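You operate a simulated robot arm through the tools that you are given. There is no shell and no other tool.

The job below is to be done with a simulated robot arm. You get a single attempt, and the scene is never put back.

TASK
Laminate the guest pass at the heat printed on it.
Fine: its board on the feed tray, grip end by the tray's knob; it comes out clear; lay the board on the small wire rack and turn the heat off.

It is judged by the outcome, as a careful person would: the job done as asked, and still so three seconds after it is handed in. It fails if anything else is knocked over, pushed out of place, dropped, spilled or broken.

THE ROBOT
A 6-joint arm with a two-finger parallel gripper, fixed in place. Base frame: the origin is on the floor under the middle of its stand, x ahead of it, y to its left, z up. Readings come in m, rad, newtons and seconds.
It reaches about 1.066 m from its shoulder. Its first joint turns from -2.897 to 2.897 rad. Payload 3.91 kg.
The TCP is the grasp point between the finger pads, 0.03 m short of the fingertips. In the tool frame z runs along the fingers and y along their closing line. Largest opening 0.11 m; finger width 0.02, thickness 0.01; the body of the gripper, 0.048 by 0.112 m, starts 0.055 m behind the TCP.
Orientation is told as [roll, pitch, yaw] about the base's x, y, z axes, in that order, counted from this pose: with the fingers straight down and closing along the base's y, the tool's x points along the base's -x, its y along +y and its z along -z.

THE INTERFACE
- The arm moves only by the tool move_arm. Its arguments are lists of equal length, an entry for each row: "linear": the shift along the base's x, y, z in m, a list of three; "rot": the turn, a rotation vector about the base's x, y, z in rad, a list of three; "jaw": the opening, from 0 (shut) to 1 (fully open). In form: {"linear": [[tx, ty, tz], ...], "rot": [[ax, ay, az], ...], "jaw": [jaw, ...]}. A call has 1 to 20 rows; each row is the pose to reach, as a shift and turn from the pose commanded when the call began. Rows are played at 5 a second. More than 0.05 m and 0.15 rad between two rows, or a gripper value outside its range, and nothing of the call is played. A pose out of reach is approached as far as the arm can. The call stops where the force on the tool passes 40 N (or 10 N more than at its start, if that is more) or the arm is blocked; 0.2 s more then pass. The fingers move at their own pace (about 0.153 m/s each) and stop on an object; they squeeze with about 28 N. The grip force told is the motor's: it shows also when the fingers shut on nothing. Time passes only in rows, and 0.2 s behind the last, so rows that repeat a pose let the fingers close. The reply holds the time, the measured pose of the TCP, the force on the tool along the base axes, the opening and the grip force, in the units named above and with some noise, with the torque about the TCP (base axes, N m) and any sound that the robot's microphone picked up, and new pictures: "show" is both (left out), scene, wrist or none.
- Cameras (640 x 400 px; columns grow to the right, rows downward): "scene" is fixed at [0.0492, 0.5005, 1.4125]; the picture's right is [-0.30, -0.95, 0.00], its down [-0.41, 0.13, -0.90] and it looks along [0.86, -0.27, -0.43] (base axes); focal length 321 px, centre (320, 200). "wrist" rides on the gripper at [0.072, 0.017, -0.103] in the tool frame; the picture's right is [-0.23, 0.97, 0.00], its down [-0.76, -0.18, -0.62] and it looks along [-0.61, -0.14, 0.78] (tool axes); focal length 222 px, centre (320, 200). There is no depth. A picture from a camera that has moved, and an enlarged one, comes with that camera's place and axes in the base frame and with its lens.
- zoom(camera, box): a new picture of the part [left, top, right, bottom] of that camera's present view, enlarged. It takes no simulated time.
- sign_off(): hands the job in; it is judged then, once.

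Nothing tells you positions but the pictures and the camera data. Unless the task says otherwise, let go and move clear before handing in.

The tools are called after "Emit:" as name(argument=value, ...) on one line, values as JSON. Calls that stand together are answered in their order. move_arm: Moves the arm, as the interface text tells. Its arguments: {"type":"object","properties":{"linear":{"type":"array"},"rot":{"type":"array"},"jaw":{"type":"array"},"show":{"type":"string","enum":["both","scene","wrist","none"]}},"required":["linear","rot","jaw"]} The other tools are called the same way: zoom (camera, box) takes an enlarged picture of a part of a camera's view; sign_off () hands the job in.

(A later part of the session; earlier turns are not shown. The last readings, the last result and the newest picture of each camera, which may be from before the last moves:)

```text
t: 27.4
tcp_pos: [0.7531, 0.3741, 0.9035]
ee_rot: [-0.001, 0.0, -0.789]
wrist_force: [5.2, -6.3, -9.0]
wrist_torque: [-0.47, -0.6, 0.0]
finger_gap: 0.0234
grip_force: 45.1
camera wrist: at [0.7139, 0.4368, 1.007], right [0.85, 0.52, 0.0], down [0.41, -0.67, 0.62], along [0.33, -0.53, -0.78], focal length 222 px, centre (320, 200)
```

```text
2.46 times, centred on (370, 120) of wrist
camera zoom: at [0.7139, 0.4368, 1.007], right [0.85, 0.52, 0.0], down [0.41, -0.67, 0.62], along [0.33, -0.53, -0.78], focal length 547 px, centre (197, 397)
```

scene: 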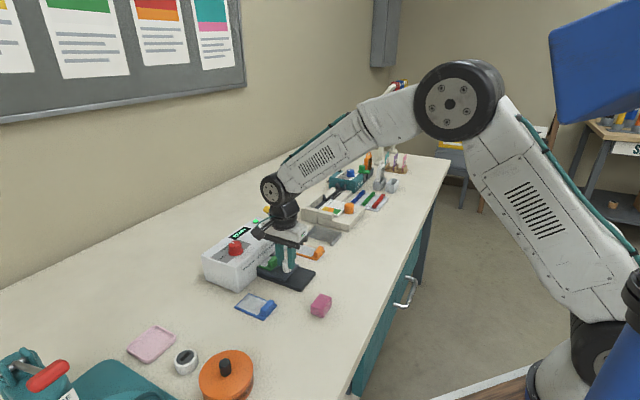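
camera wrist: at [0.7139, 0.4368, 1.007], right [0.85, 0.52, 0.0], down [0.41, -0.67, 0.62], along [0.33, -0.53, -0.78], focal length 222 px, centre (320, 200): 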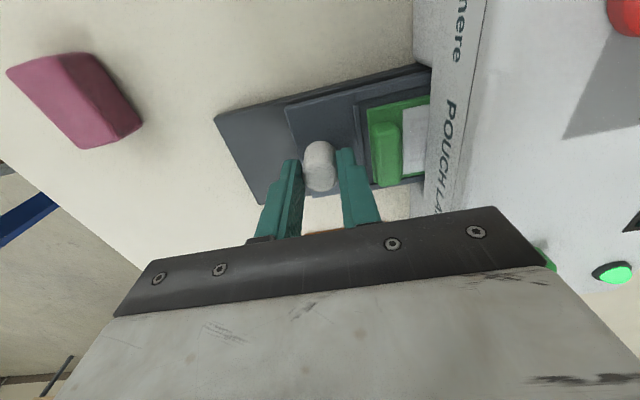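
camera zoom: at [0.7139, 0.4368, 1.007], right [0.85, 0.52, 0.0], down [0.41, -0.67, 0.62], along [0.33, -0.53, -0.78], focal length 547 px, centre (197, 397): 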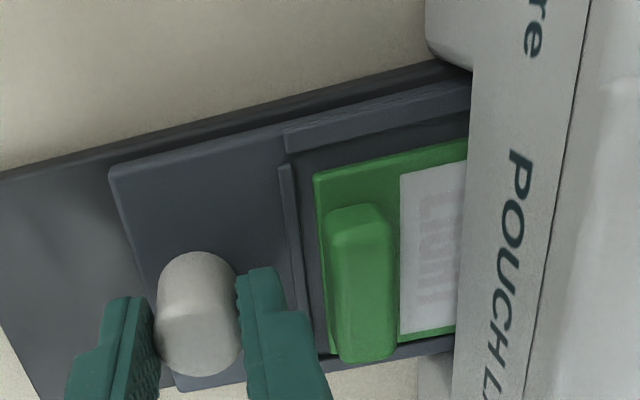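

The lateral force flipped sign, so the true axis is 45° at an in-between offset. I'll re-centre by 1 mm and push on in small steps, watching for the end stop.

Emit:
move_arm(linear=[[0.0042, 0.0028, 0], [0.0078, 0.0064, 0], [0.0113, 0.0099, 0], [0.0149, 0.0135, 0]], rot=[[0, 0, 0], [0, 0, 0], [0, 0, 0], [0, 0, 0]], jaw=[0.15, 0.15, 0.15, 0.15])

Emit:
zoom(camera="scene", box=[220, 210, 320, 280])

Emit:
zoom(camera="wrist", box=[240, 40, 500, 200])

```text
t: 28.2
tcp_pos: [0.7574, 0.3791, 0.9039]
ee_rot: [-0.012, 0.0, -0.789]
wrist_force: [-11.2, -15.1, 12.9]
wrist_torque: [0.13, 0.59, -0.1]
finger_gap: 0.0232
grip_force: 45.3
stopped in row 3: the force on the tool passed its limit at 47 N (the readings are from after the stop); the commanded pose is now the measured one
camera wrist: at [0.7205, 0.4431, 1.0068], right [0.85, 0.52, -0.01], down [0.42, -0.66, 0.62], along [0.32, -0.54, -0.78], focal length 222 px, centre (320, 200)
```

scene: 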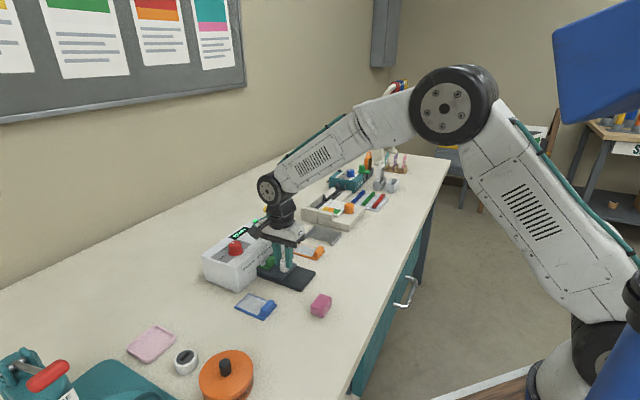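
wrist: 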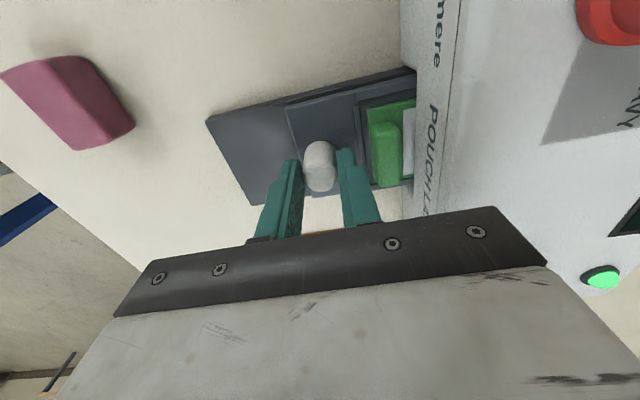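

```text
5.71 times, centred on (270, 245) of scene
camera zoom: at [0.0492, 0.5005, 1.4125], right [-0.3, -0.95, 0.0], down [-0.41, 0.13, -0.9], along [0.86, -0.27, -0.43], focal length 1832 px, centre (606, -57)
```

zoom: 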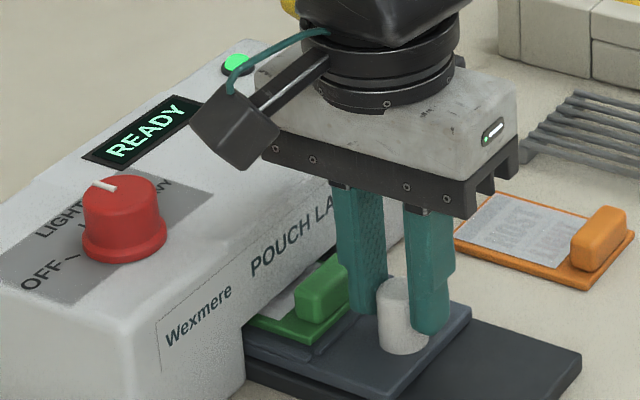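

```text
2.46 times, centred on (370, 120) of wrist
camera zoom: at [0.7205, 0.4431, 1.0068], right [0.85, 0.52, -0.01], down [0.42, -0.66, 0.62], along [0.32, -0.54, -0.78], focal length 547 px, centre (197, 397)
```

zoom: 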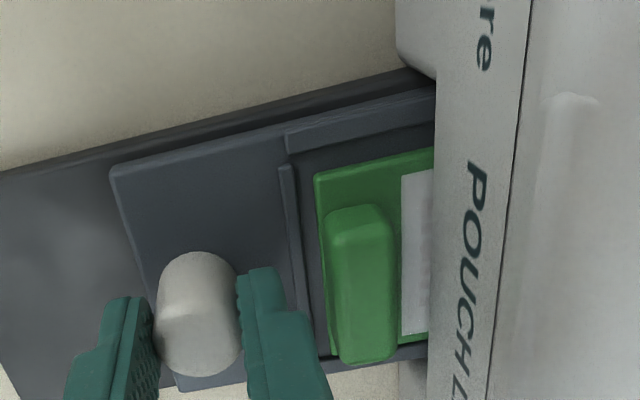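

The push stopped at 47 N after about 66 mm of tray travel, so it is either the end stop or a bind. I'll ease off slightly and look at the forces.

Emit:
move_arm(linear=[[-0.001, -0.001, 0], [-0.001, -0.001, 0]], rot=[[0.011, 0, 0], [0.011, 0, 0]], jaw=[0.15, 0.15], show="none")

```text
t: 28.8
tcp_pos: [0.7592, 0.3781, 0.9023]
ee_rot: [-0.001, 0.01, -0.788]
wrist_force: [-5.4, -12.7, 15.1]
wrist_torque: [-0.98, -0.38, 0.07]
finger_gap: 0.0231
grip_force: 45.1
```

There is some vertical and tilt stress from the rigid grip. I'll open the fingers a little to relieve it and see where the tray settles.

Emit:
move_arm(linear=[[0, 0, 0], [0, 0, 0], [0, 0, 0]], rot=[[0, 0, 0], [0, 0, 0], [0, 0, 0]], jaw=[0.3, 0.3, 0.3])

Emit:
zoom(camera="scene", box=[220, 210, 320, 280])

Emit:
zoom(camera="wrist", box=[240, 40, 500, 200])

```text
t: 29.6
tcp_pos: [0.758, 0.3786, 0.901]
ee_rot: [-0.005, 0.009, -0.788]
wrist_force: [-0.5, -0.1, 0.3]
wrist_torque: [0.0, 0.02, 0.02]
finger_gap: 0.0329
grip_force: 0.1
camera wrist: at [0.7204, 0.4423, 1.0063], right [0.85, 0.53, 0.0], down [0.42, -0.67, 0.62], along [0.32, -0.53, -0.79], focal length 222 px, centre (320, 200)
```

scene: 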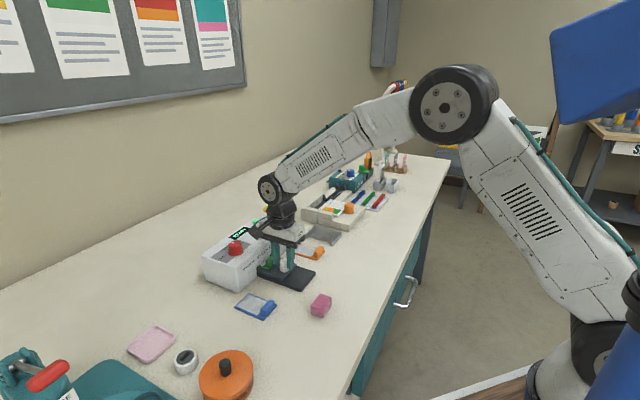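
wrist: 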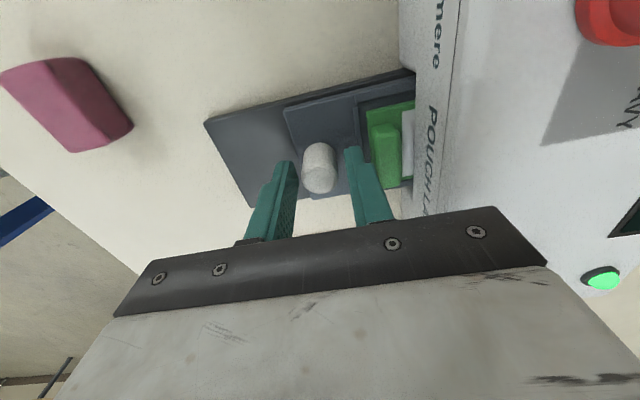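

```text
5.71 times, centred on (270, 245) of scene
camera zoom: at [0.0492, 0.5005, 1.4125], right [-0.3, -0.95, 0.0], down [-0.41, 0.13, -0.9], along [0.86, -0.27, -0.43], focal length 1832 px, centre (606, -57)
```

zoom: 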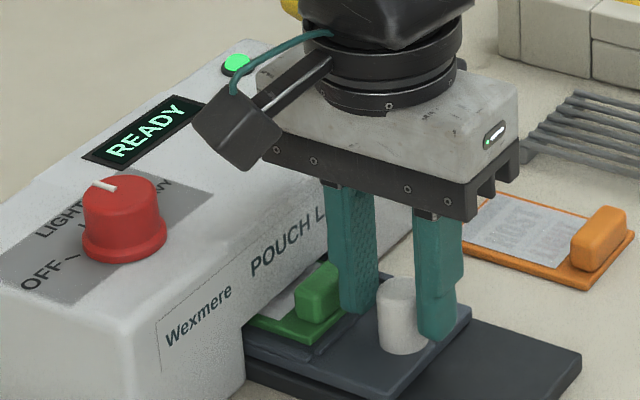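

```text
2.46 times, centred on (370, 120) of wrist
camera zoom: at [0.7204, 0.4423, 1.0063], right [0.85, 0.53, 0.0], down [0.42, -0.67, 0.62], along [0.32, -0.53, -0.79], focal length 547 px, centre (197, 397)
```

zoom: 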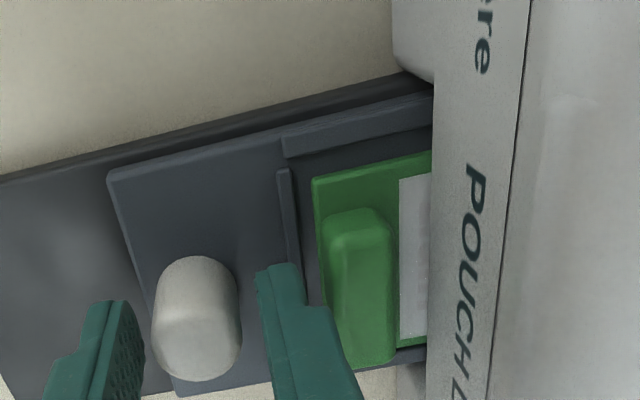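

Released, forces are zero and the tray stayed in place. I'll straighten the slight tilt, hold the knob loosely, and press gently again to check whether this is the end stop.

Emit:
move_arm(linear=[[0, 0, 0.001], [0, 0, 0.001], [0.001, 0.001, 0.001], [0.002, 0.002, 0.001], [0.003, 0.003, 0.001], [0.004, 0.004, 0.001]], rot=[[-0.003, -0.009, 0], [-0.003, -0.009, 0], [-0.003, -0.009, 0], [-0.003, -0.009, 0], [-0.003, -0.009, 0], [-0.003, -0.009, 0]], jaw=[0.225, 0.225, 0.225, 0.225, 0.225, 0.225])

Emit:
zoom(camera="wrist", box=[240, 40, 500, 200])

```text
t: 31.0
tcp_pos: [0.7608, 0.3807, 0.9029]
ee_rot: [0.0, 0.001, -0.789]
wrist_force: [-7.5, -14.6, -0.3]
wrist_torque: [-0.45, 0.17, 0.06]
finger_gap: 0.0323
grip_force: 8.3
camera wrist: at [0.7223, 0.4452, 1.0066], right [0.85, 0.52, 0.0], down [0.41, -0.67, 0.62], along [0.33, -0.53, -0.78], focal length 222 px, centre (320, 200)
```

scene: 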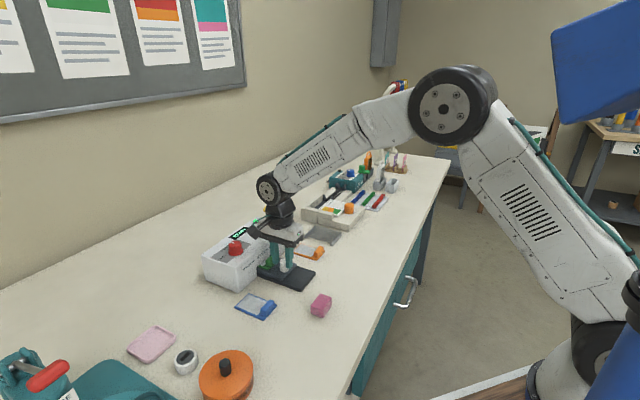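
wrist: 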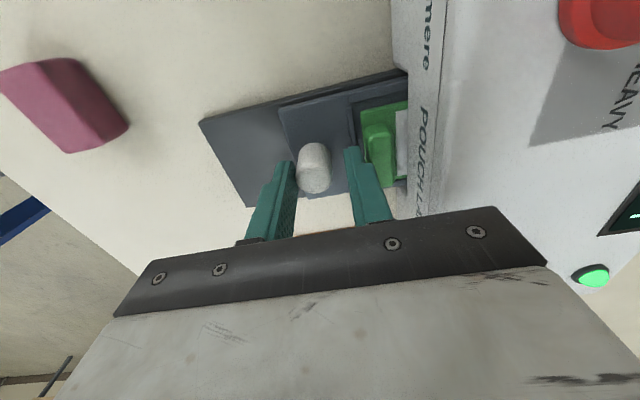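

```text
2.46 times, centred on (370, 120) of wrist
camera zoom: at [0.7223, 0.4452, 1.0066], right [0.85, 0.52, 0.0], down [0.41, -0.67, 0.62], along [0.33, -0.53, -0.78], focal length 547 px, centre (197, 397)
```

zoom: 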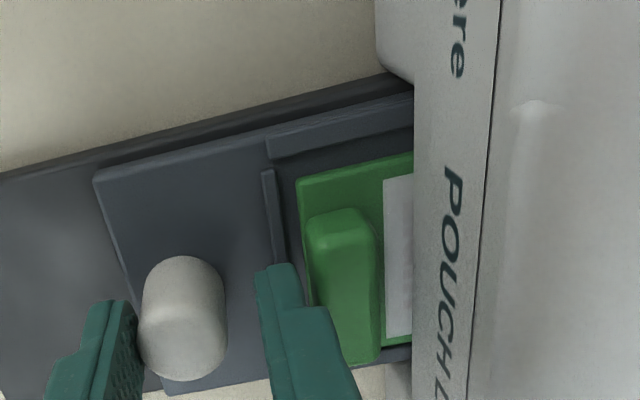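

Pressing with 16 N moved nothing further, so this is the tray's end stop, with the grip bar still outside the slot. I'll back off, open and rise to view the START button.

Emit:
move_arm(linear=[[-0.002, -0.002, 0], [-0.003, -0.003, 0], [-0.003, -0.003, 0], [-0.003, -0.003, 0.03], [-0.003, -0.003, 0.07], [-0.003, -0.003, 0.11], [-0.003, -0.003, 0.13]], rot=[[0, 0, 0], [0, 0, 0], [0, 0, 0], [0, 0, 0], [0, 0, 0], [0, 0, 0], [0, 0, 0]], jaw=[0.32, 0.345, 0.345, 0.345, 0.345, 0.345, 0.345])

Emit:
zoom(camera="wrist", box=[240, 40, 540, 220])

Emit:
zoom(camera="scene", box=[220, 210, 320, 280])

```text
t: 32.6
tcp_pos: [0.7593, 0.3807, 1.0331]
ee_rot: [0.001, 0.0, -0.789]
wrist_force: [0.6, 0.2, -0.2]
wrist_torque: [-0.04, -0.01, -0.01]
finger_gap: 0.0379
grip_force: 0.0
camera wrist: at [0.7199, 0.4437, 1.1368], right [0.85, 0.53, 0.0], down [0.41, -0.67, 0.62], along [0.33, -0.53, -0.78], focal length 222 px, centre (320, 200)
```

scene: 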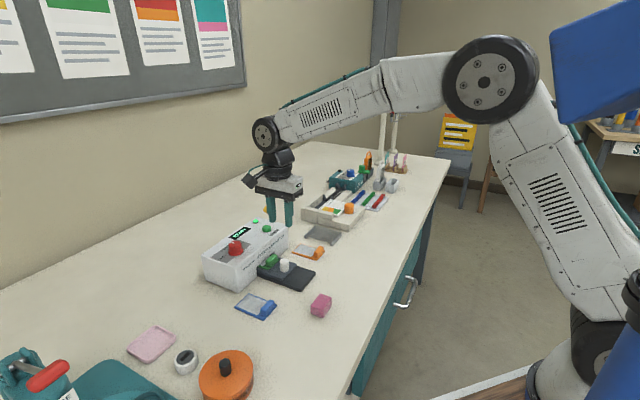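
wrist: 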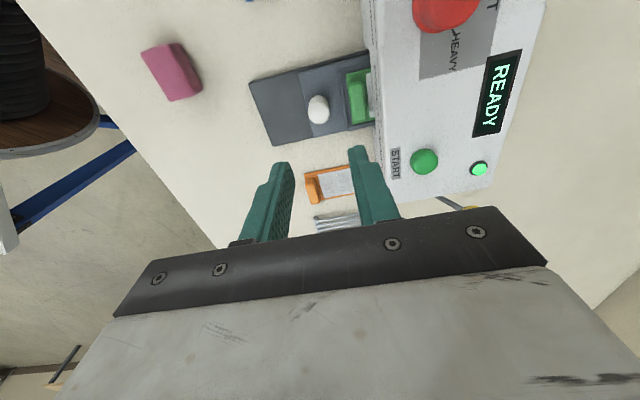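

```text
2.13 times, centred on (390, 130) of wrist
camera zoom: at [0.7199, 0.4437, 1.1368], right [0.85, 0.53, 0.0], down [0.41, -0.67, 0.62], along [0.33, -0.53, -0.78], focal length 474 px, centre (171, 349)
```

zoom: 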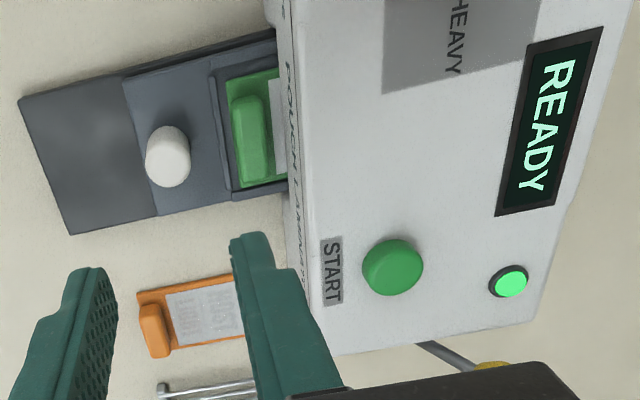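

```text
5.71 times, centred on (270, 245) of scene
camera zoom: at [0.0492, 0.5005, 1.4125], right [-0.3, -0.95, 0.0], down [-0.41, 0.13, -0.9], along [0.86, -0.27, -0.43], focal length 1832 px, centre (606, -57)
```

zoom: 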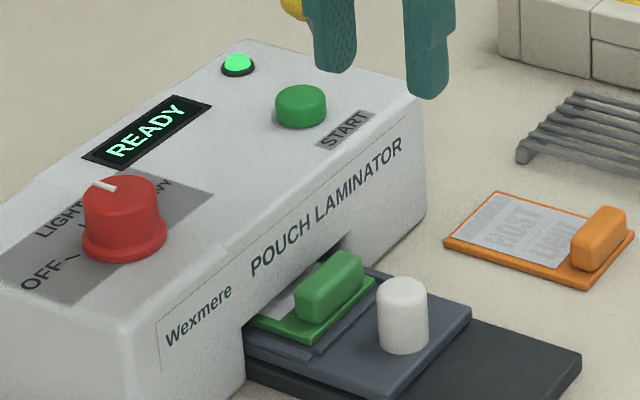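

The tray is in with the grip bar outside the slot and the display still reads READY, so I need START, at about (0.876, 0.402) with its top near z 0.93. I'll close the fingers and hover above it.

Emit:
move_arm(linear=[[0.039, 0.0075, 0], [0.078, 0.015, 0], [0.1178, 0.0225, 0], [0.1178, 0.0225, -0.035], [0.1178, 0.0225, -0.045], [0.1178, 0.0225, -0.045]], rot=[[0, 0, 0], [0, 0, 0], [0, 0, 0], [0, 0, 0], [0, 0, 0], [0, 0, 0]], jaw=[0.2, 0, 0, 0, 0, 0])

Emit:
zoom(camera="scene", box=[220, 190, 320, 260])

Emit:
zoom(camera="wrist", box=[220, 60, 480, 220])

```text
t: 34.0
tcp_pos: [0.8788, 0.4049, 0.9851]
ee_rot: [0.002, -0.001, -0.79]
wrist_force: [-0.1, -0.3, -0.4]
wrist_torque: [0.01, -0.02, 0.02]
finger_gap: 0.0
grip_force: 27.6
camera wrist: at [0.8394, 0.4668, 1.0895], right [0.85, 0.53, 0.0], down [0.41, -0.67, 0.62], along [0.33, -0.53, -0.78], focal length 222 px, centre (320, 200)
```

scene: 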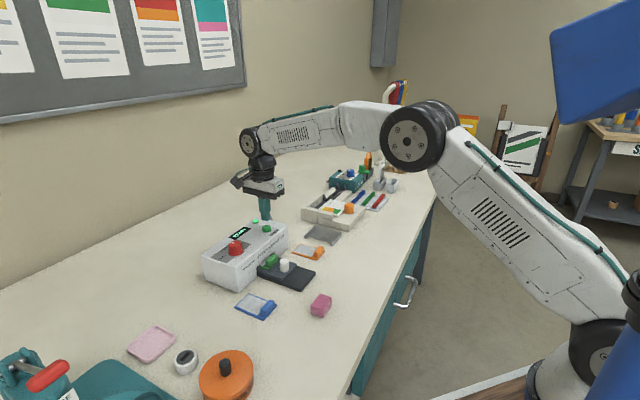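
wrist: 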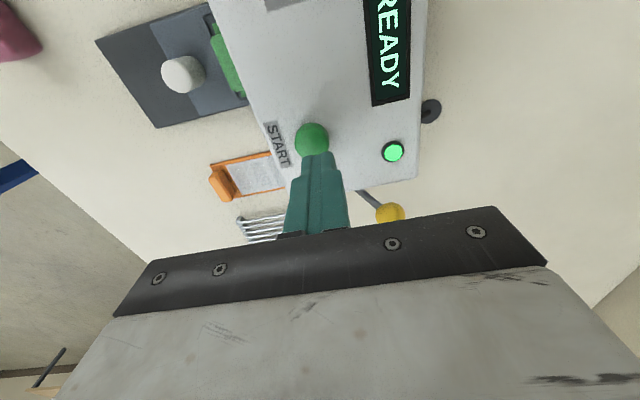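

```text
5.71 times, centred on (270, 225) of scene
camera zoom: at [0.0492, 0.5005, 1.4125], right [-0.3, -0.95, 0.0], down [-0.41, 0.13, -0.9], along [0.86, -0.27, -0.43], focal length 1832 px, centre (606, 57)
```

zoom: 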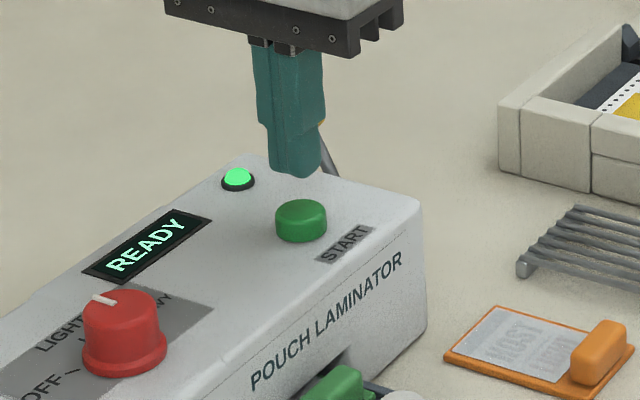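

```text
2.46 times, centred on (350, 140) of wrist
camera zoom: at [0.8394, 0.4668, 1.0895], right [0.85, 0.53, 0.0], down [0.41, -0.67, 0.62], along [0.33, -0.53, -0.78], focal length 547 px, centre (246, 348)
```

zoom: 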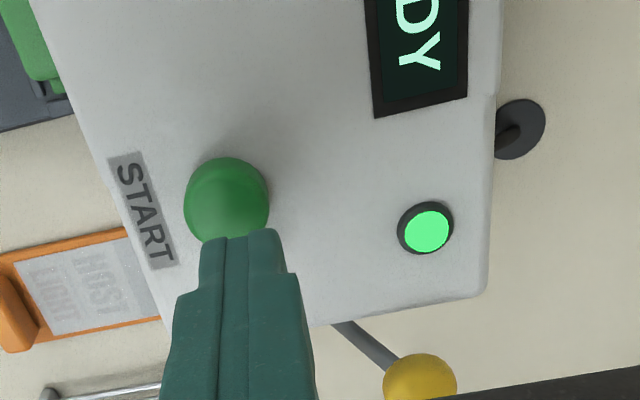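

The fingertips hover about 18–25 mm above START. I'll centre and descend in small steps until I feel the button.

Emit:
move_arm(linear=[[-0.004, -0.0015, -0.008], [-0.004, -0.0015, -0.014], [-0.004, -0.0015, -0.017], [-0.004, -0.0015, -0.019]], rot=[[0, 0, 0], [0, 0, 0], [0, 0, 0], [0, 0, 0]], jaw=[0, 0, 0, 0], show="wrist")

Emit:
zoom(camera="scene", box=[220, 190, 320, 260])

```text
t: 35.0
tcp_pos: [0.8739, 0.4033, 0.969]
ee_rot: [0.001, 0.0, -0.79]
wrist_force: [-0.3, 0.7, -0.1]
wrist_torque: [-0.02, -0.04, -0.02]
finger_gap: 0.0
grip_force: 27.6
camera wrist: at [0.8344, 0.4654, 1.0725], right [0.85, 0.53, 0.0], down [0.41, -0.67, 0.62], along [0.33, -0.53, -0.78], focal length 222 px, centre (320, 200)
```

wrist: 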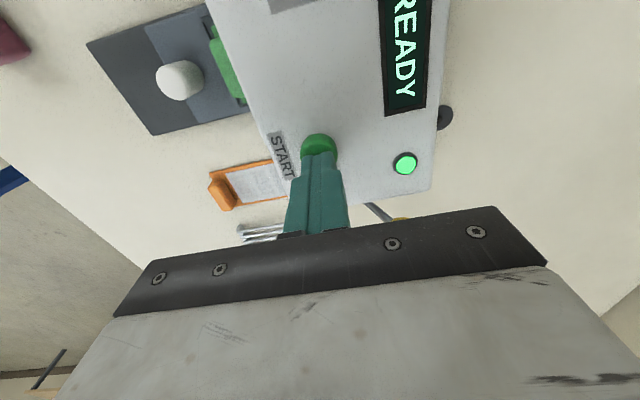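

```text
5.71 times, centred on (270, 225) of scene
camera zoom: at [0.0492, 0.5005, 1.4125], right [-0.3, -0.95, 0.0], down [-0.41, 0.13, -0.9], along [0.86, -0.27, -0.43], focal length 1832 px, centre (606, 57)
```

zoom: 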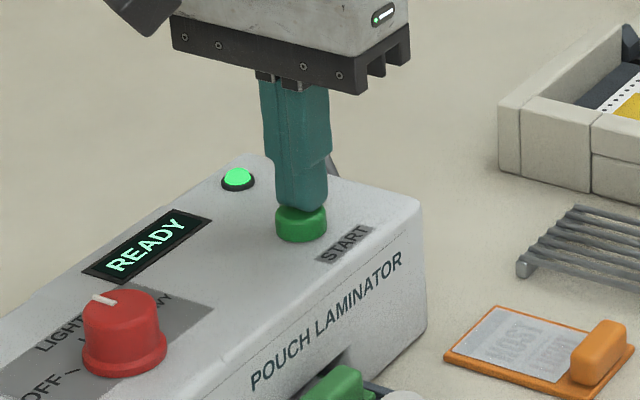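

Nearly touching. Pressing down a few more millimetres.

Emit:
move_arm(linear=[[0, 0, -0.003], [0, 0, -0.006], [0, 0, -0.008]], rot=[[0, 0, 0], [0, 0, 0], [0, 0, 0]], jaw=[0, 0, 0], show="wrist")

Emit:
zoom(camera="scene", box=[220, 190, 320, 260])

```text
t: 35.8
tcp_pos: [0.8737, 0.4016, 0.9614]
ee_rot: [0.004, -0.001, -0.789]
wrist_force: [-1.5, 2.2, 6.7]
wrist_torque: [0.09, 0.02, -0.02]
finger_gap: 0.0001
grip_force: 28.3
heard: click
camera wrist: at [0.8341, 0.4648, 1.0658], right [0.85, 0.53, 0.0], down [0.41, -0.67, 0.62], along [0.33, -0.53, -0.78], focal length 222 px, centre (320, 200)
```

wrist: 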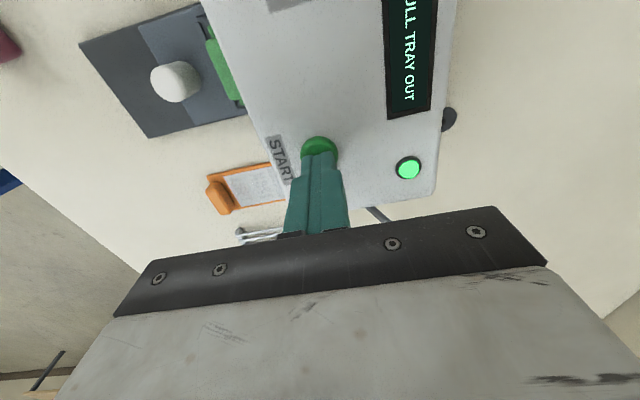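

```text
5.71 times, centred on (270, 225) of scene
camera zoom: at [0.0492, 0.5005, 1.4125], right [-0.3, -0.95, 0.0], down [-0.41, 0.13, -0.9], along [0.86, -0.27, -0.43], focal length 1832 px, centre (606, 57)
```

zoom: 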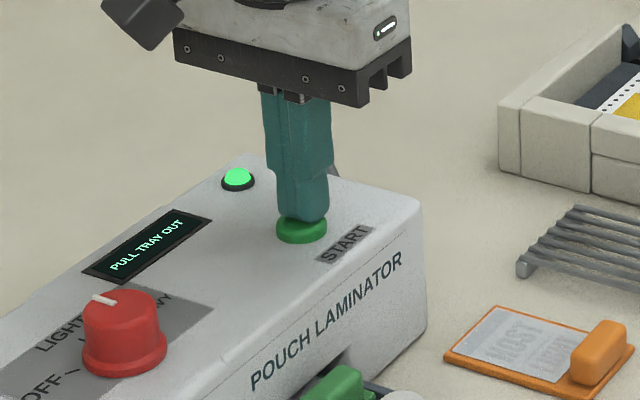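

START clicked and the display now reads "PULL TRAY OUT", so the feed seems to expect the tray out when started. I'll lift off the button and look again.

Emit:
move_arm(linear=[[0, 0, 0.02], [0, 0, 0.05], [0, 0, 0.08]], rot=[[0, 0, 0], [0, 0, 0], [0, 0, 0]], jaw=[0, 0, 0])

Emit:
zoom(camera="scene", box=[220, 210, 320, 280])

Emit:
zoom(camera="wrist", box=[120, 0, 440, 200])

```text
t: 36.6
tcp_pos: [0.8725, 0.4016, 1.0442]
ee_rot: [0.003, -0.001, -0.788]
wrist_force: [0.6, -0.4, -0.6]
wrist_torque: [-0.02, 0.01, 0.02]
finger_gap: 0.0002
grip_force: 27.9
camera wrist: at [0.833, 0.4643, 1.1472], right [0.85, 0.53, 0.0], down [0.41, -0.67, 0.62], along [0.33, -0.53, -0.78], focal length 222 px, centre (320, 200)
```

scene: 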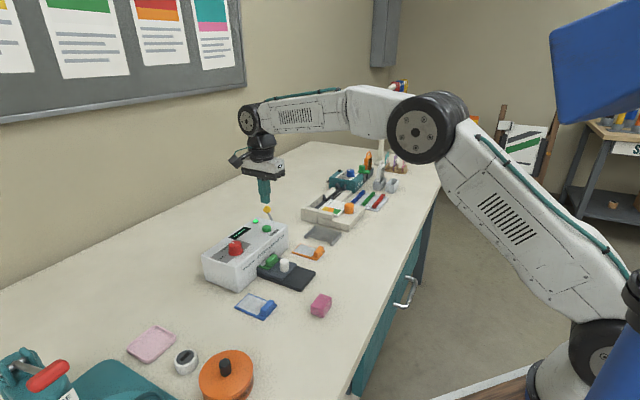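
wrist: 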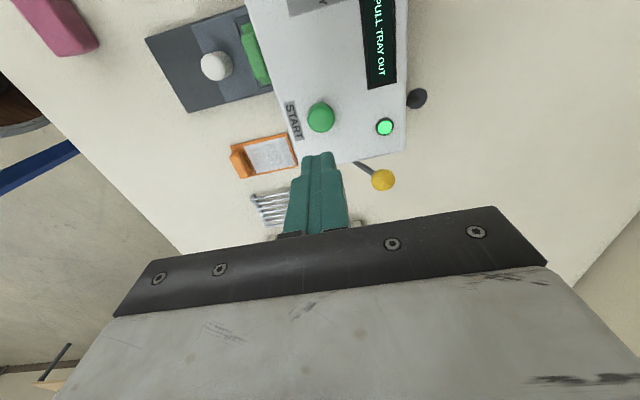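

```text
5.71 times, centred on (270, 245) of scene
camera zoom: at [0.0492, 0.5005, 1.4125], right [-0.3, -0.95, 0.0], down [-0.41, 0.13, -0.9], along [0.86, -0.27, -0.43], focal length 1832 px, centre (606, -57)
```

zoom: 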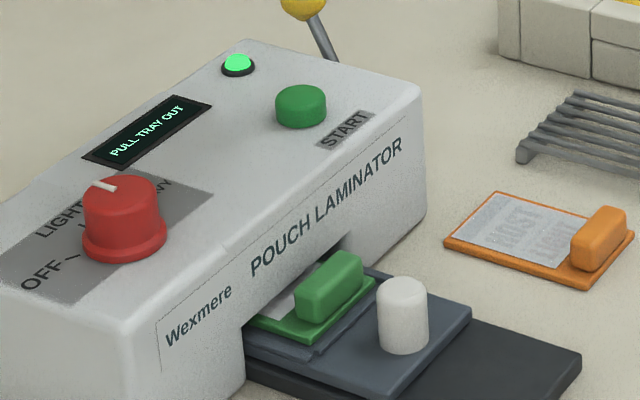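

```text
2.00 times, centred on (280, 100) of wrist
camera zoom: at [0.833, 0.4643, 1.1472], right [0.85, 0.53, 0.0], down [0.41, -0.67, 0.62], along [0.33, -0.53, -0.78], focal length 444 px, centre (400, 400)
```

zoom: 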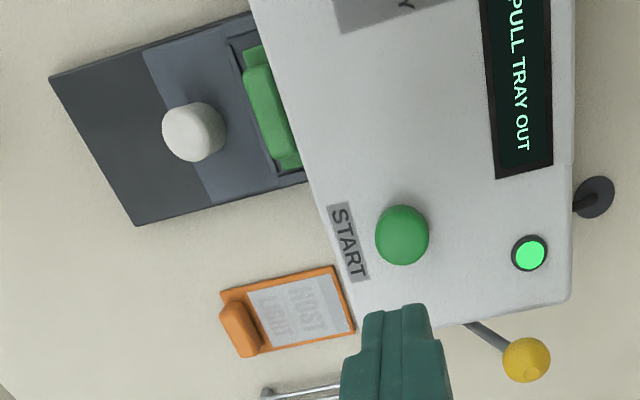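

The card still looks cloudy, so nothing has been laminated yet. I'll go back over the tray knob to pull the tray out.

Emit:
move_arm(linear=[[-0.038, -0.008, 0], [-0.076, -0.016, 0], [-0.1138, -0.0235, 0], [-0.1138, -0.0235, -0.05], [-0.1138, -0.0235, -0.095], [-0.1138, -0.0235, -0.1], [-0.1138, -0.0235, -0.1]], rot=[[0, 0, 0], [0, 0, 0], [0, 0, 0], [0, 0, 0], [0, 0, 0], [0, 0, 0], [0, 0, 0]], jaw=[0.345, 0.345, 0.345, 0.345, 0.345, 0.345, 0.345])

Emit:
zoom(camera="wrist", box=[220, 60, 480, 220])

Emit:
zoom(camera="scene", box=[230, 210, 330, 280])

```text
t: 38.2
tcp_pos: [0.758, 0.3767, 0.9415]
ee_rot: [0.003, 0.0, -0.789]
wrist_force: [0.4, 0.1, -0.7]
wrist_torque: [0.01, 0.04, 0.0]
finger_gap: 0.0378
grip_force: 0.2
camera wrist: at [0.7189, 0.4401, 1.0449], right [0.85, 0.53, 0.0], down [0.41, -0.67, 0.62], along [0.33, -0.53, -0.78], focal length 222 px, centre (320, 200)
```

scene: 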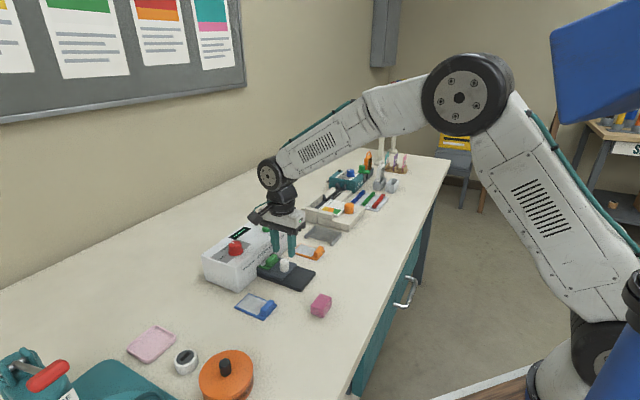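
wrist: 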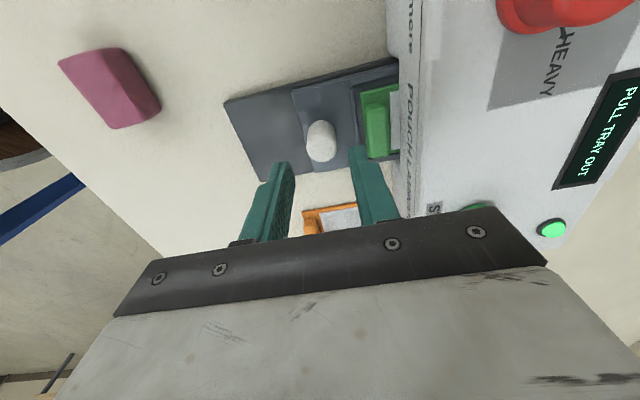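

```text
2.46 times, centred on (350, 140) of wrist
camera zoom: at [0.7189, 0.4401, 1.0449], right [0.85, 0.53, 0.0], down [0.41, -0.67, 0.62], along [0.33, -0.53, -0.78], focal length 547 px, centre (246, 348)
```

zoom: 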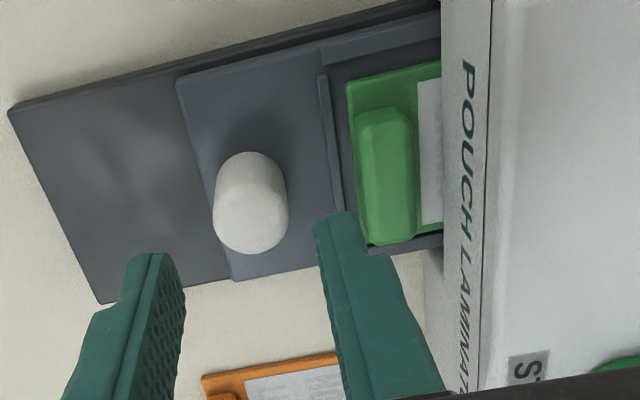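

```text
5.71 times, centred on (280, 245) of scene
camera zoom: at [0.0492, 0.5005, 1.4125], right [-0.3, -0.95, 0.0], down [-0.41, 0.13, -0.9], along [0.86, -0.27, -0.43], focal length 1832 px, centre (549, -57)
```

zoom: 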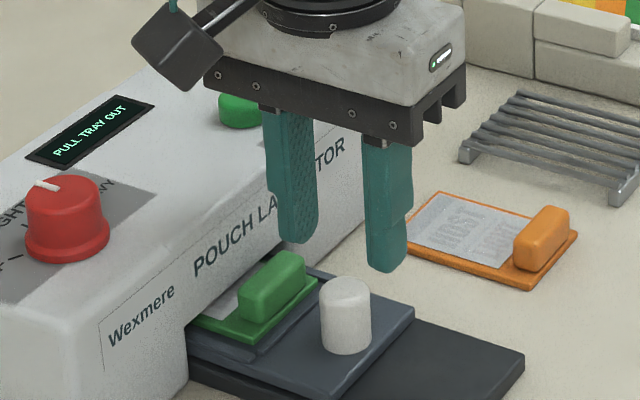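

The knob sits between the fingers exactly as it did the first time. Going down and closing on it.

Emit:
move_arm(linear=[[-0.0007, 0.0018, -0.015], [-0.0007, 0.0018, -0.03], [-0.0007, 0.0018, -0.038], [-0.0007, 0.0018, -0.038], [-0.0007, 0.0018, -0.038], [-0.0007, 0.0018, -0.038], [-0.0007, 0.0018, -0.038]], rot=[[0, 0, 0], [0, 0, 0], [0, 0, 0], [0, 0, 0], [0, 0, 0], [0, 0, 0], [0, 0, 0]], jaw=[0.345, 0.345, 0.345, 0.345, 0.2, 0.15, 0.15])

Emit:
zoom(camera="wrist", box=[220, 60, 480, 220])

Emit:
zoom(camera="scene", box=[230, 210, 330, 280])

```text
t: 39.8
tcp_pos: [0.7569, 0.3795, 0.9023]
ee_rot: [-0.001, 0.001, -0.79]
wrist_force: [-0.5, 0.1, -3.9]
wrist_torque: [-0.04, -0.03, 0.0]
finger_gap: 0.0231
grip_force: 45.5
camera wrist: at [0.7183, 0.4428, 1.0068], right [0.85, 0.53, 0.0], down [0.41, -0.67, 0.62], along [0.33, -0.53, -0.78], focal length 222 px, centre (320, 200)
```

scene: 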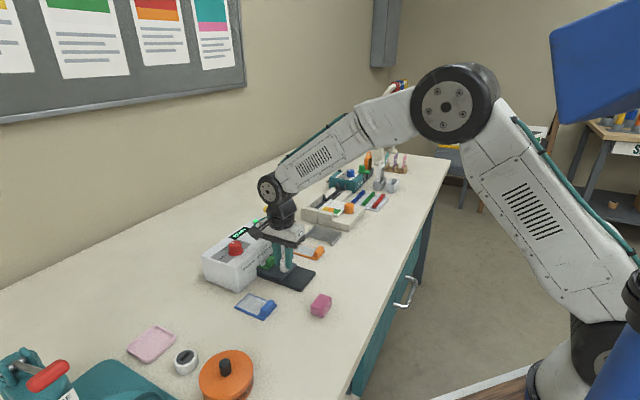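
wrist: 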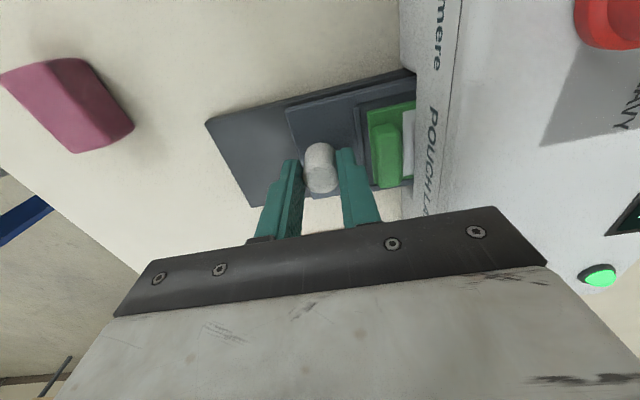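

```text
2.46 times, centred on (350, 140) of wrist
camera zoom: at [0.7183, 0.4428, 1.0068], right [0.85, 0.53, 0.0], down [0.41, -0.67, 0.62], along [0.33, -0.53, -0.78], focal length 547 px, centre (246, 348)
```

zoom: 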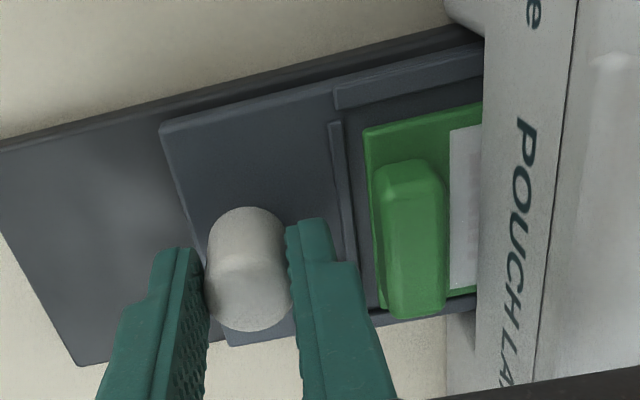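

```text
5.71 times, centred on (280, 245) of scene
camera zoom: at [0.0492, 0.5005, 1.4125], right [-0.3, -0.95, 0.0], down [-0.41, 0.13, -0.9], along [0.86, -0.27, -0.43], focal length 1832 px, centre (549, -57)
```

zoom: 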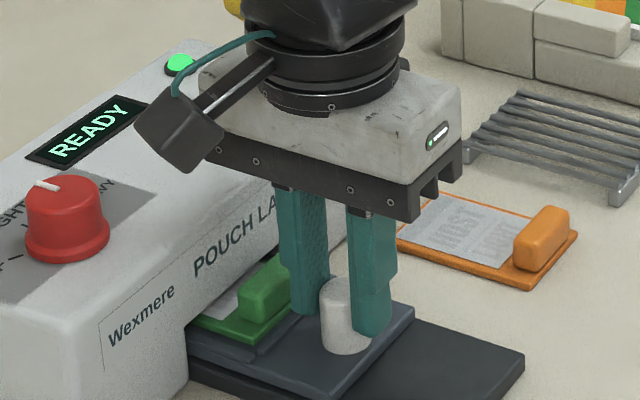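

The message timed out back to READY and the knob is held with low forces. Pulling the tray straight out along 45°, first half.

Emit:
move_arm(linear=[[-0.004, -0.004, 0], [-0.009, -0.009, 0], [-0.014, -0.014, 0], [-0.019, -0.019, 0], [-0.024, -0.024, 0]], rot=[[0, 0, 0], [0, 0, 0], [0, 0, 0], [0, 0, 0], [0, 0, 0]], jaw=[0.15, 0.15, 0.15, 0.15, 0.15], show="wrist")

```text
t: 41.0
tcp_pos: [0.734, 0.3569, 0.9026]
ee_rot: [0.002, 0.0, -0.789]
wrist_force: [-5.0, 5.2, 2.4]
wrist_torque: [0.49, 0.45, 0.03]
finger_gap: 0.0233
grip_force: 45.0
camera wrist: at [0.6949, 0.4195, 1.0068], right [0.85, 0.53, 0.0], down [0.41, -0.67, 0.62], along [0.33, -0.53, -0.78], focal length 222 px, centre (320, 200)
```

wrist: 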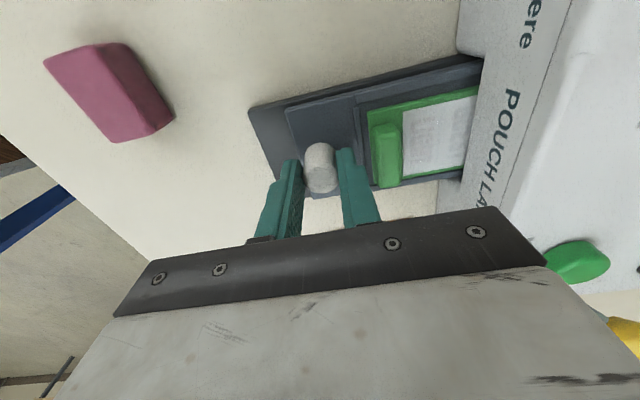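

The tray comes out easily. Correcting a 1 mm lateral drift and pulling the rest of the way.

Emit:
move_arm(linear=[[-0.0045, -0.0035, 0], [-0.0096, -0.0084, 0], [-0.0146, -0.0134, 0], [-0.0196, -0.0184, 0], [-0.0226, -0.0214, 0]], rot=[[0, 0, 0], [0, 0, 0], [0, 0, 0], [0, 0, 0], [0, 0, 0]], jaw=[0.15, 0.15, 0.15, 0.15, 0.15])

Emit:
zoom(camera="scene", box=[230, 210, 330, 280])

Emit:
zoom(camera="wrist", box=[220, 60, 480, 220])

```text
t: 42.2
tcp_pos: [0.7103, 0.3343, 0.9036]
ee_rot: [-0.002, 0.001, -0.787]
wrist_force: [-2.9, 2.9, 4.4]
wrist_torque: [-0.3, -0.25, 0.06]
finger_gap: 0.023
grip_force: 45.0
camera wrist: at [0.672, 0.3965, 1.0068], right [0.85, 0.53, 0.0], down [0.41, -0.67, 0.62], along [0.33, -0.53, -0.78], focal length 222 px, centre (320, 200)
```

scene: 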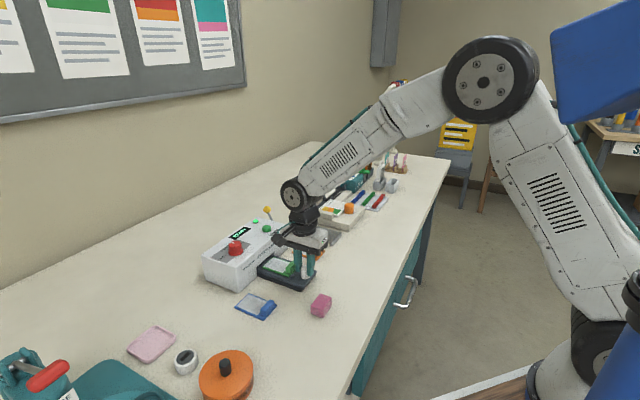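
wrist: 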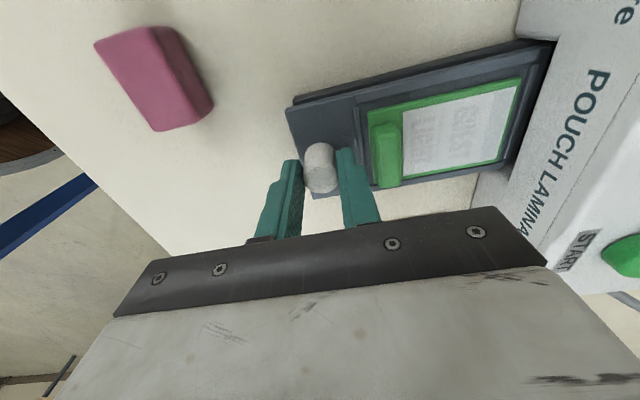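

```text
5.71 times, centred on (280, 245) of scene
camera zoom: at [0.0492, 0.5005, 1.4125], right [-0.3, -0.95, 0.0], down [-0.41, 0.13, -0.9], along [0.86, -0.27, -0.43], focal length 1832 px, centre (549, -57)
```

zoom: 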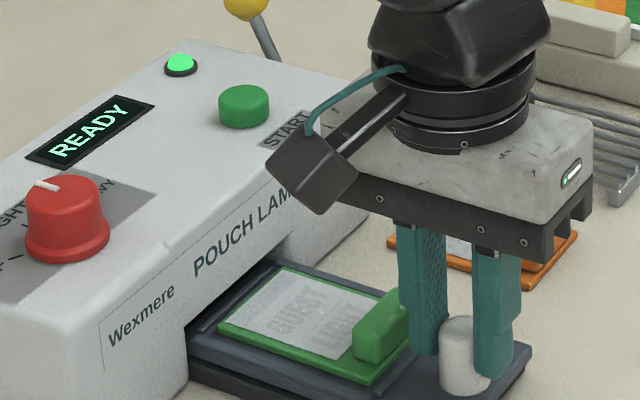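

```text
2.46 times, centred on (350, 140) of wrist
camera zoom: at [0.672, 0.3965, 1.0068], right [0.85, 0.53, 0.0], down [0.41, -0.67, 0.62], along [0.33, -0.53, -0.78], focal length 547 px, centre (246, 348)
```

zoom: 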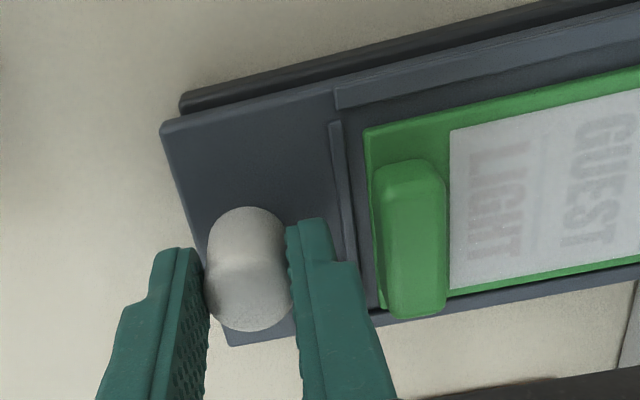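

The tray is about 2 mm short of where it started. Pulling slightly further to reach the out stop.

Emit:
move_arm(linear=[[-0.001, -0.0005, 0], [-0.0016, -0.0012, 0], [-0.0023, -0.0019, 0], [-0.0023, -0.0019, 0]], rot=[[0, 0, 0], [0, 0, 0], [0, 0, 0], [0, 0, 0]], jaw=[0.15, 0.15, 0.15, 0.15], show="wrist")

Emit:
zoom(camera="wrist", box=[220, 60, 480, 220])

```text
t: 43.2
tcp_pos: [0.7089, 0.3322, 0.9024]
ee_rot: [0.003, 0.001, -0.789]
wrist_force: [1.1, 0.4, 2.1]
wrist_torque: [0.03, -0.04, -0.02]
finger_gap: 0.0231
grip_force: 44.6
camera wrist: at [0.6703, 0.3949, 1.0068], right [0.85, 0.52, 0.0], down [0.41, -0.67, 0.62], along [0.33, -0.53, -0.78], focal length 222 px, centre (320, 200)
```

wrist: 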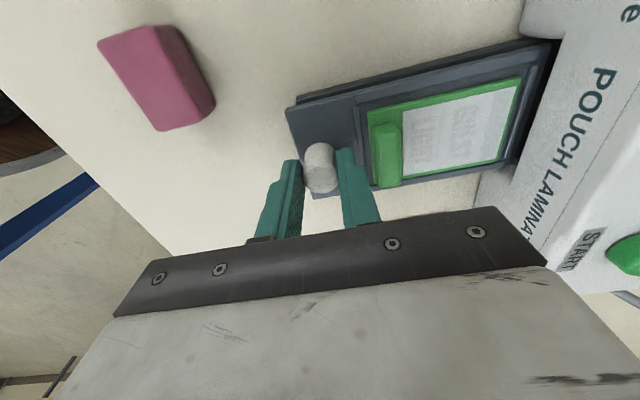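

```text
2.46 times, centred on (350, 140) of wrist
camera zoom: at [0.6703, 0.3949, 1.0068], right [0.85, 0.52, 0.0], down [0.41, -0.67, 0.62], along [0.33, -0.53, -0.78], focal length 547 px, centre (246, 348)
```

zoom: 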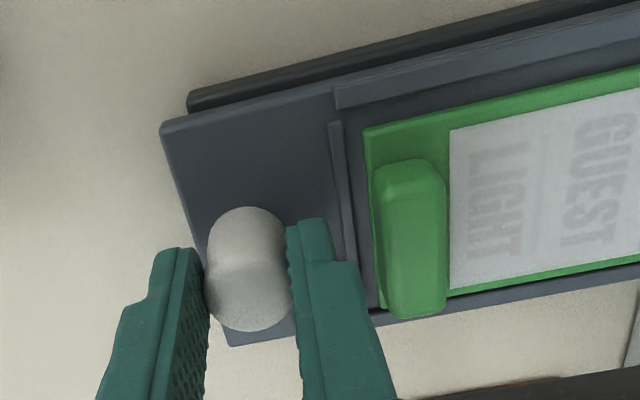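

Emit:
move_arm(linear=[[-0.0007, -0.0007, 0], [-0.0014, -0.0014, 0], [-0.0014, -0.0014, 0]], rot=[[0, 0, 0], [0, 0, 0], [0, 0, 0]], jaw=[0.15, 0.15, 0.15], show="wrist")

Emit:
zoom(camera="wrist", box=[220, 60, 480, 220])

```text
t: 44.0
tcp_pos: [0.7088, 0.3313, 0.9036]
ee_rot: [0.005, 0.0, -0.788]
wrist_force: [10.4, 5.5, -0.8]
wrist_torque: [0.37, -0.22, 0.05]
finger_gap: 0.0233
grip_force: 44.5
camera wrist: at [0.6699, 0.3945, 1.0068], right [0.85, 0.53, 0.0], down [0.41, -0.67, 0.62], along [0.33, -0.53, -0.78], focal length 222 px, centre (320, 200)
```

wrist: 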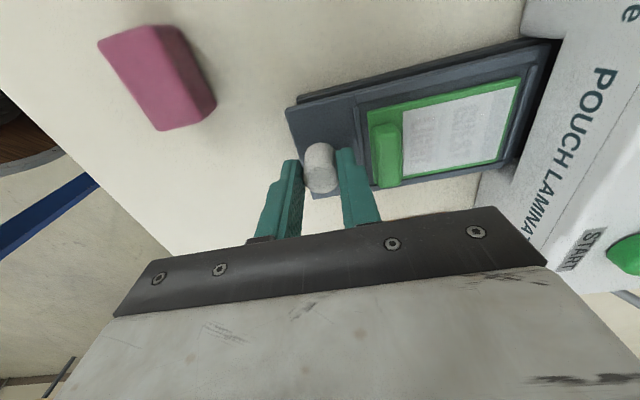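

```text
2.46 times, centred on (350, 140) of wrist
camera zoom: at [0.6699, 0.3945, 1.0068], right [0.85, 0.53, 0.0], down [0.41, -0.67, 0.62], along [0.33, -0.53, -0.78], focal length 547 px, centre (246, 348)
```

zoom: 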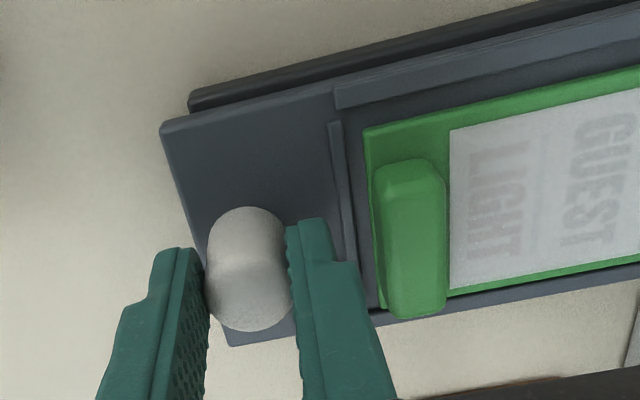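

The pull hit the out stop (11 N) with the board still seated. I'll release the knob, rise, and move back over START with the fingers closed.

Emit:
move_arm(linear=[[0.001, 0.001, 0], [0.001, 0.001, 0], [0.001, 0.001, 0], [0.001, 0.001, 0.03], [0.001, 0.001, 0.07], [0.001, 0.001, 0.11], [0.001, 0.001, 0.13], [0.042, 0.0185, 0.13], [0.083, 0.036, 0.13], [0.124, 0.0535, 0.13], [0.1651, 0.0705, 0.13], [0.1651, 0.0705, 0.1], [0.1651, 0.0705, 0.08]], rot=[[0, 0, 0], [0, 0, 0], [0, 0, 0], [0, 0, 0], [0, 0, 0], [0, 0, 0], [0, 0, 0], [0, 0, 0], [0, 0, 0], [0, 0, 0], [0, 0, 0], [0, 0, 0], [0, 0, 0]], jaw=[0.25, 0.345, 0.345, 0.345, 0.345, 0.345, 0.345, 0, 0, 0, 0, 0, 0])

Emit:
zoom(camera="scene", box=[220, 200, 340, 290])

Emit:
zoom(camera="wrist", box=[120, 0, 440, 200])

```text
t: 46.8
tcp_pos: [0.8735, 0.4025, 0.9831]
ee_rot: [0.001, 0.0, -0.789]
wrist_force: [0.4, 0.1, 0.1]
wrist_torque: [0.02, -0.05, -0.01]
finger_gap: 0.0001
grip_force: 27.8
camera wrist: at [0.8346, 0.4655, 1.0858], right [0.85, 0.53, 0.0], down [0.41, -0.67, 0.62], along [0.33, -0.53, -0.78], focal length 222 px, centre (320, 200)
```

scene: 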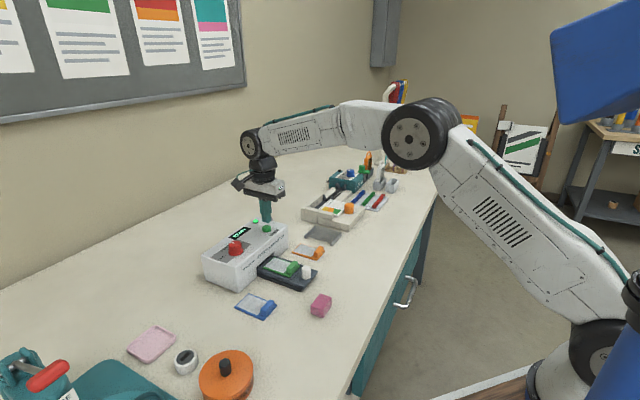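
wrist: 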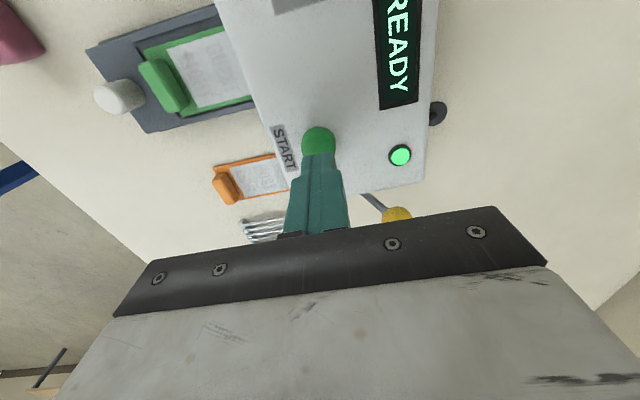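

```text
4.44 times, centred on (280, 245) of scene
camera zoom: at [0.0492, 0.5005, 1.4125], right [-0.3, -0.95, 0.0], down [-0.41, 0.13, -0.9], along [0.86, -0.27, -0.43], focal length 1425 px, centre (498, 0)
```

zoom: 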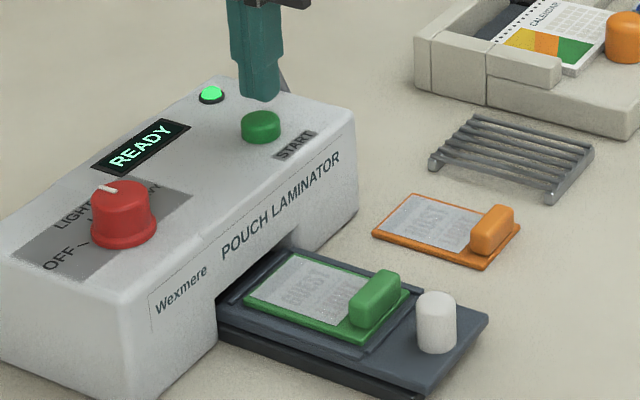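

```text
2.00 times, centred on (280, 100) of wrist
camera zoom: at [0.8346, 0.4655, 1.0858], right [0.85, 0.53, 0.0], down [0.41, -0.67, 0.62], along [0.33, -0.53, -0.78], focal length 444 px, centre (400, 400)
```

zoom: 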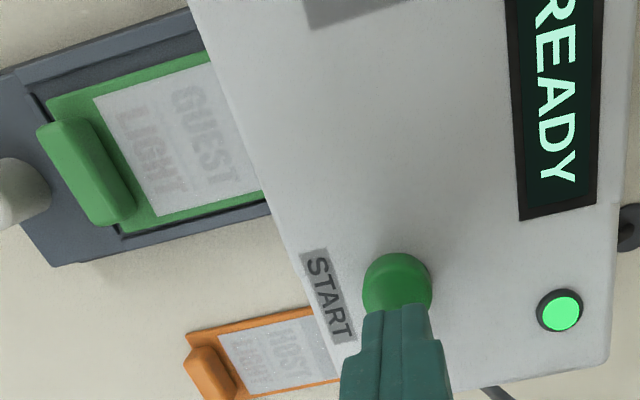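

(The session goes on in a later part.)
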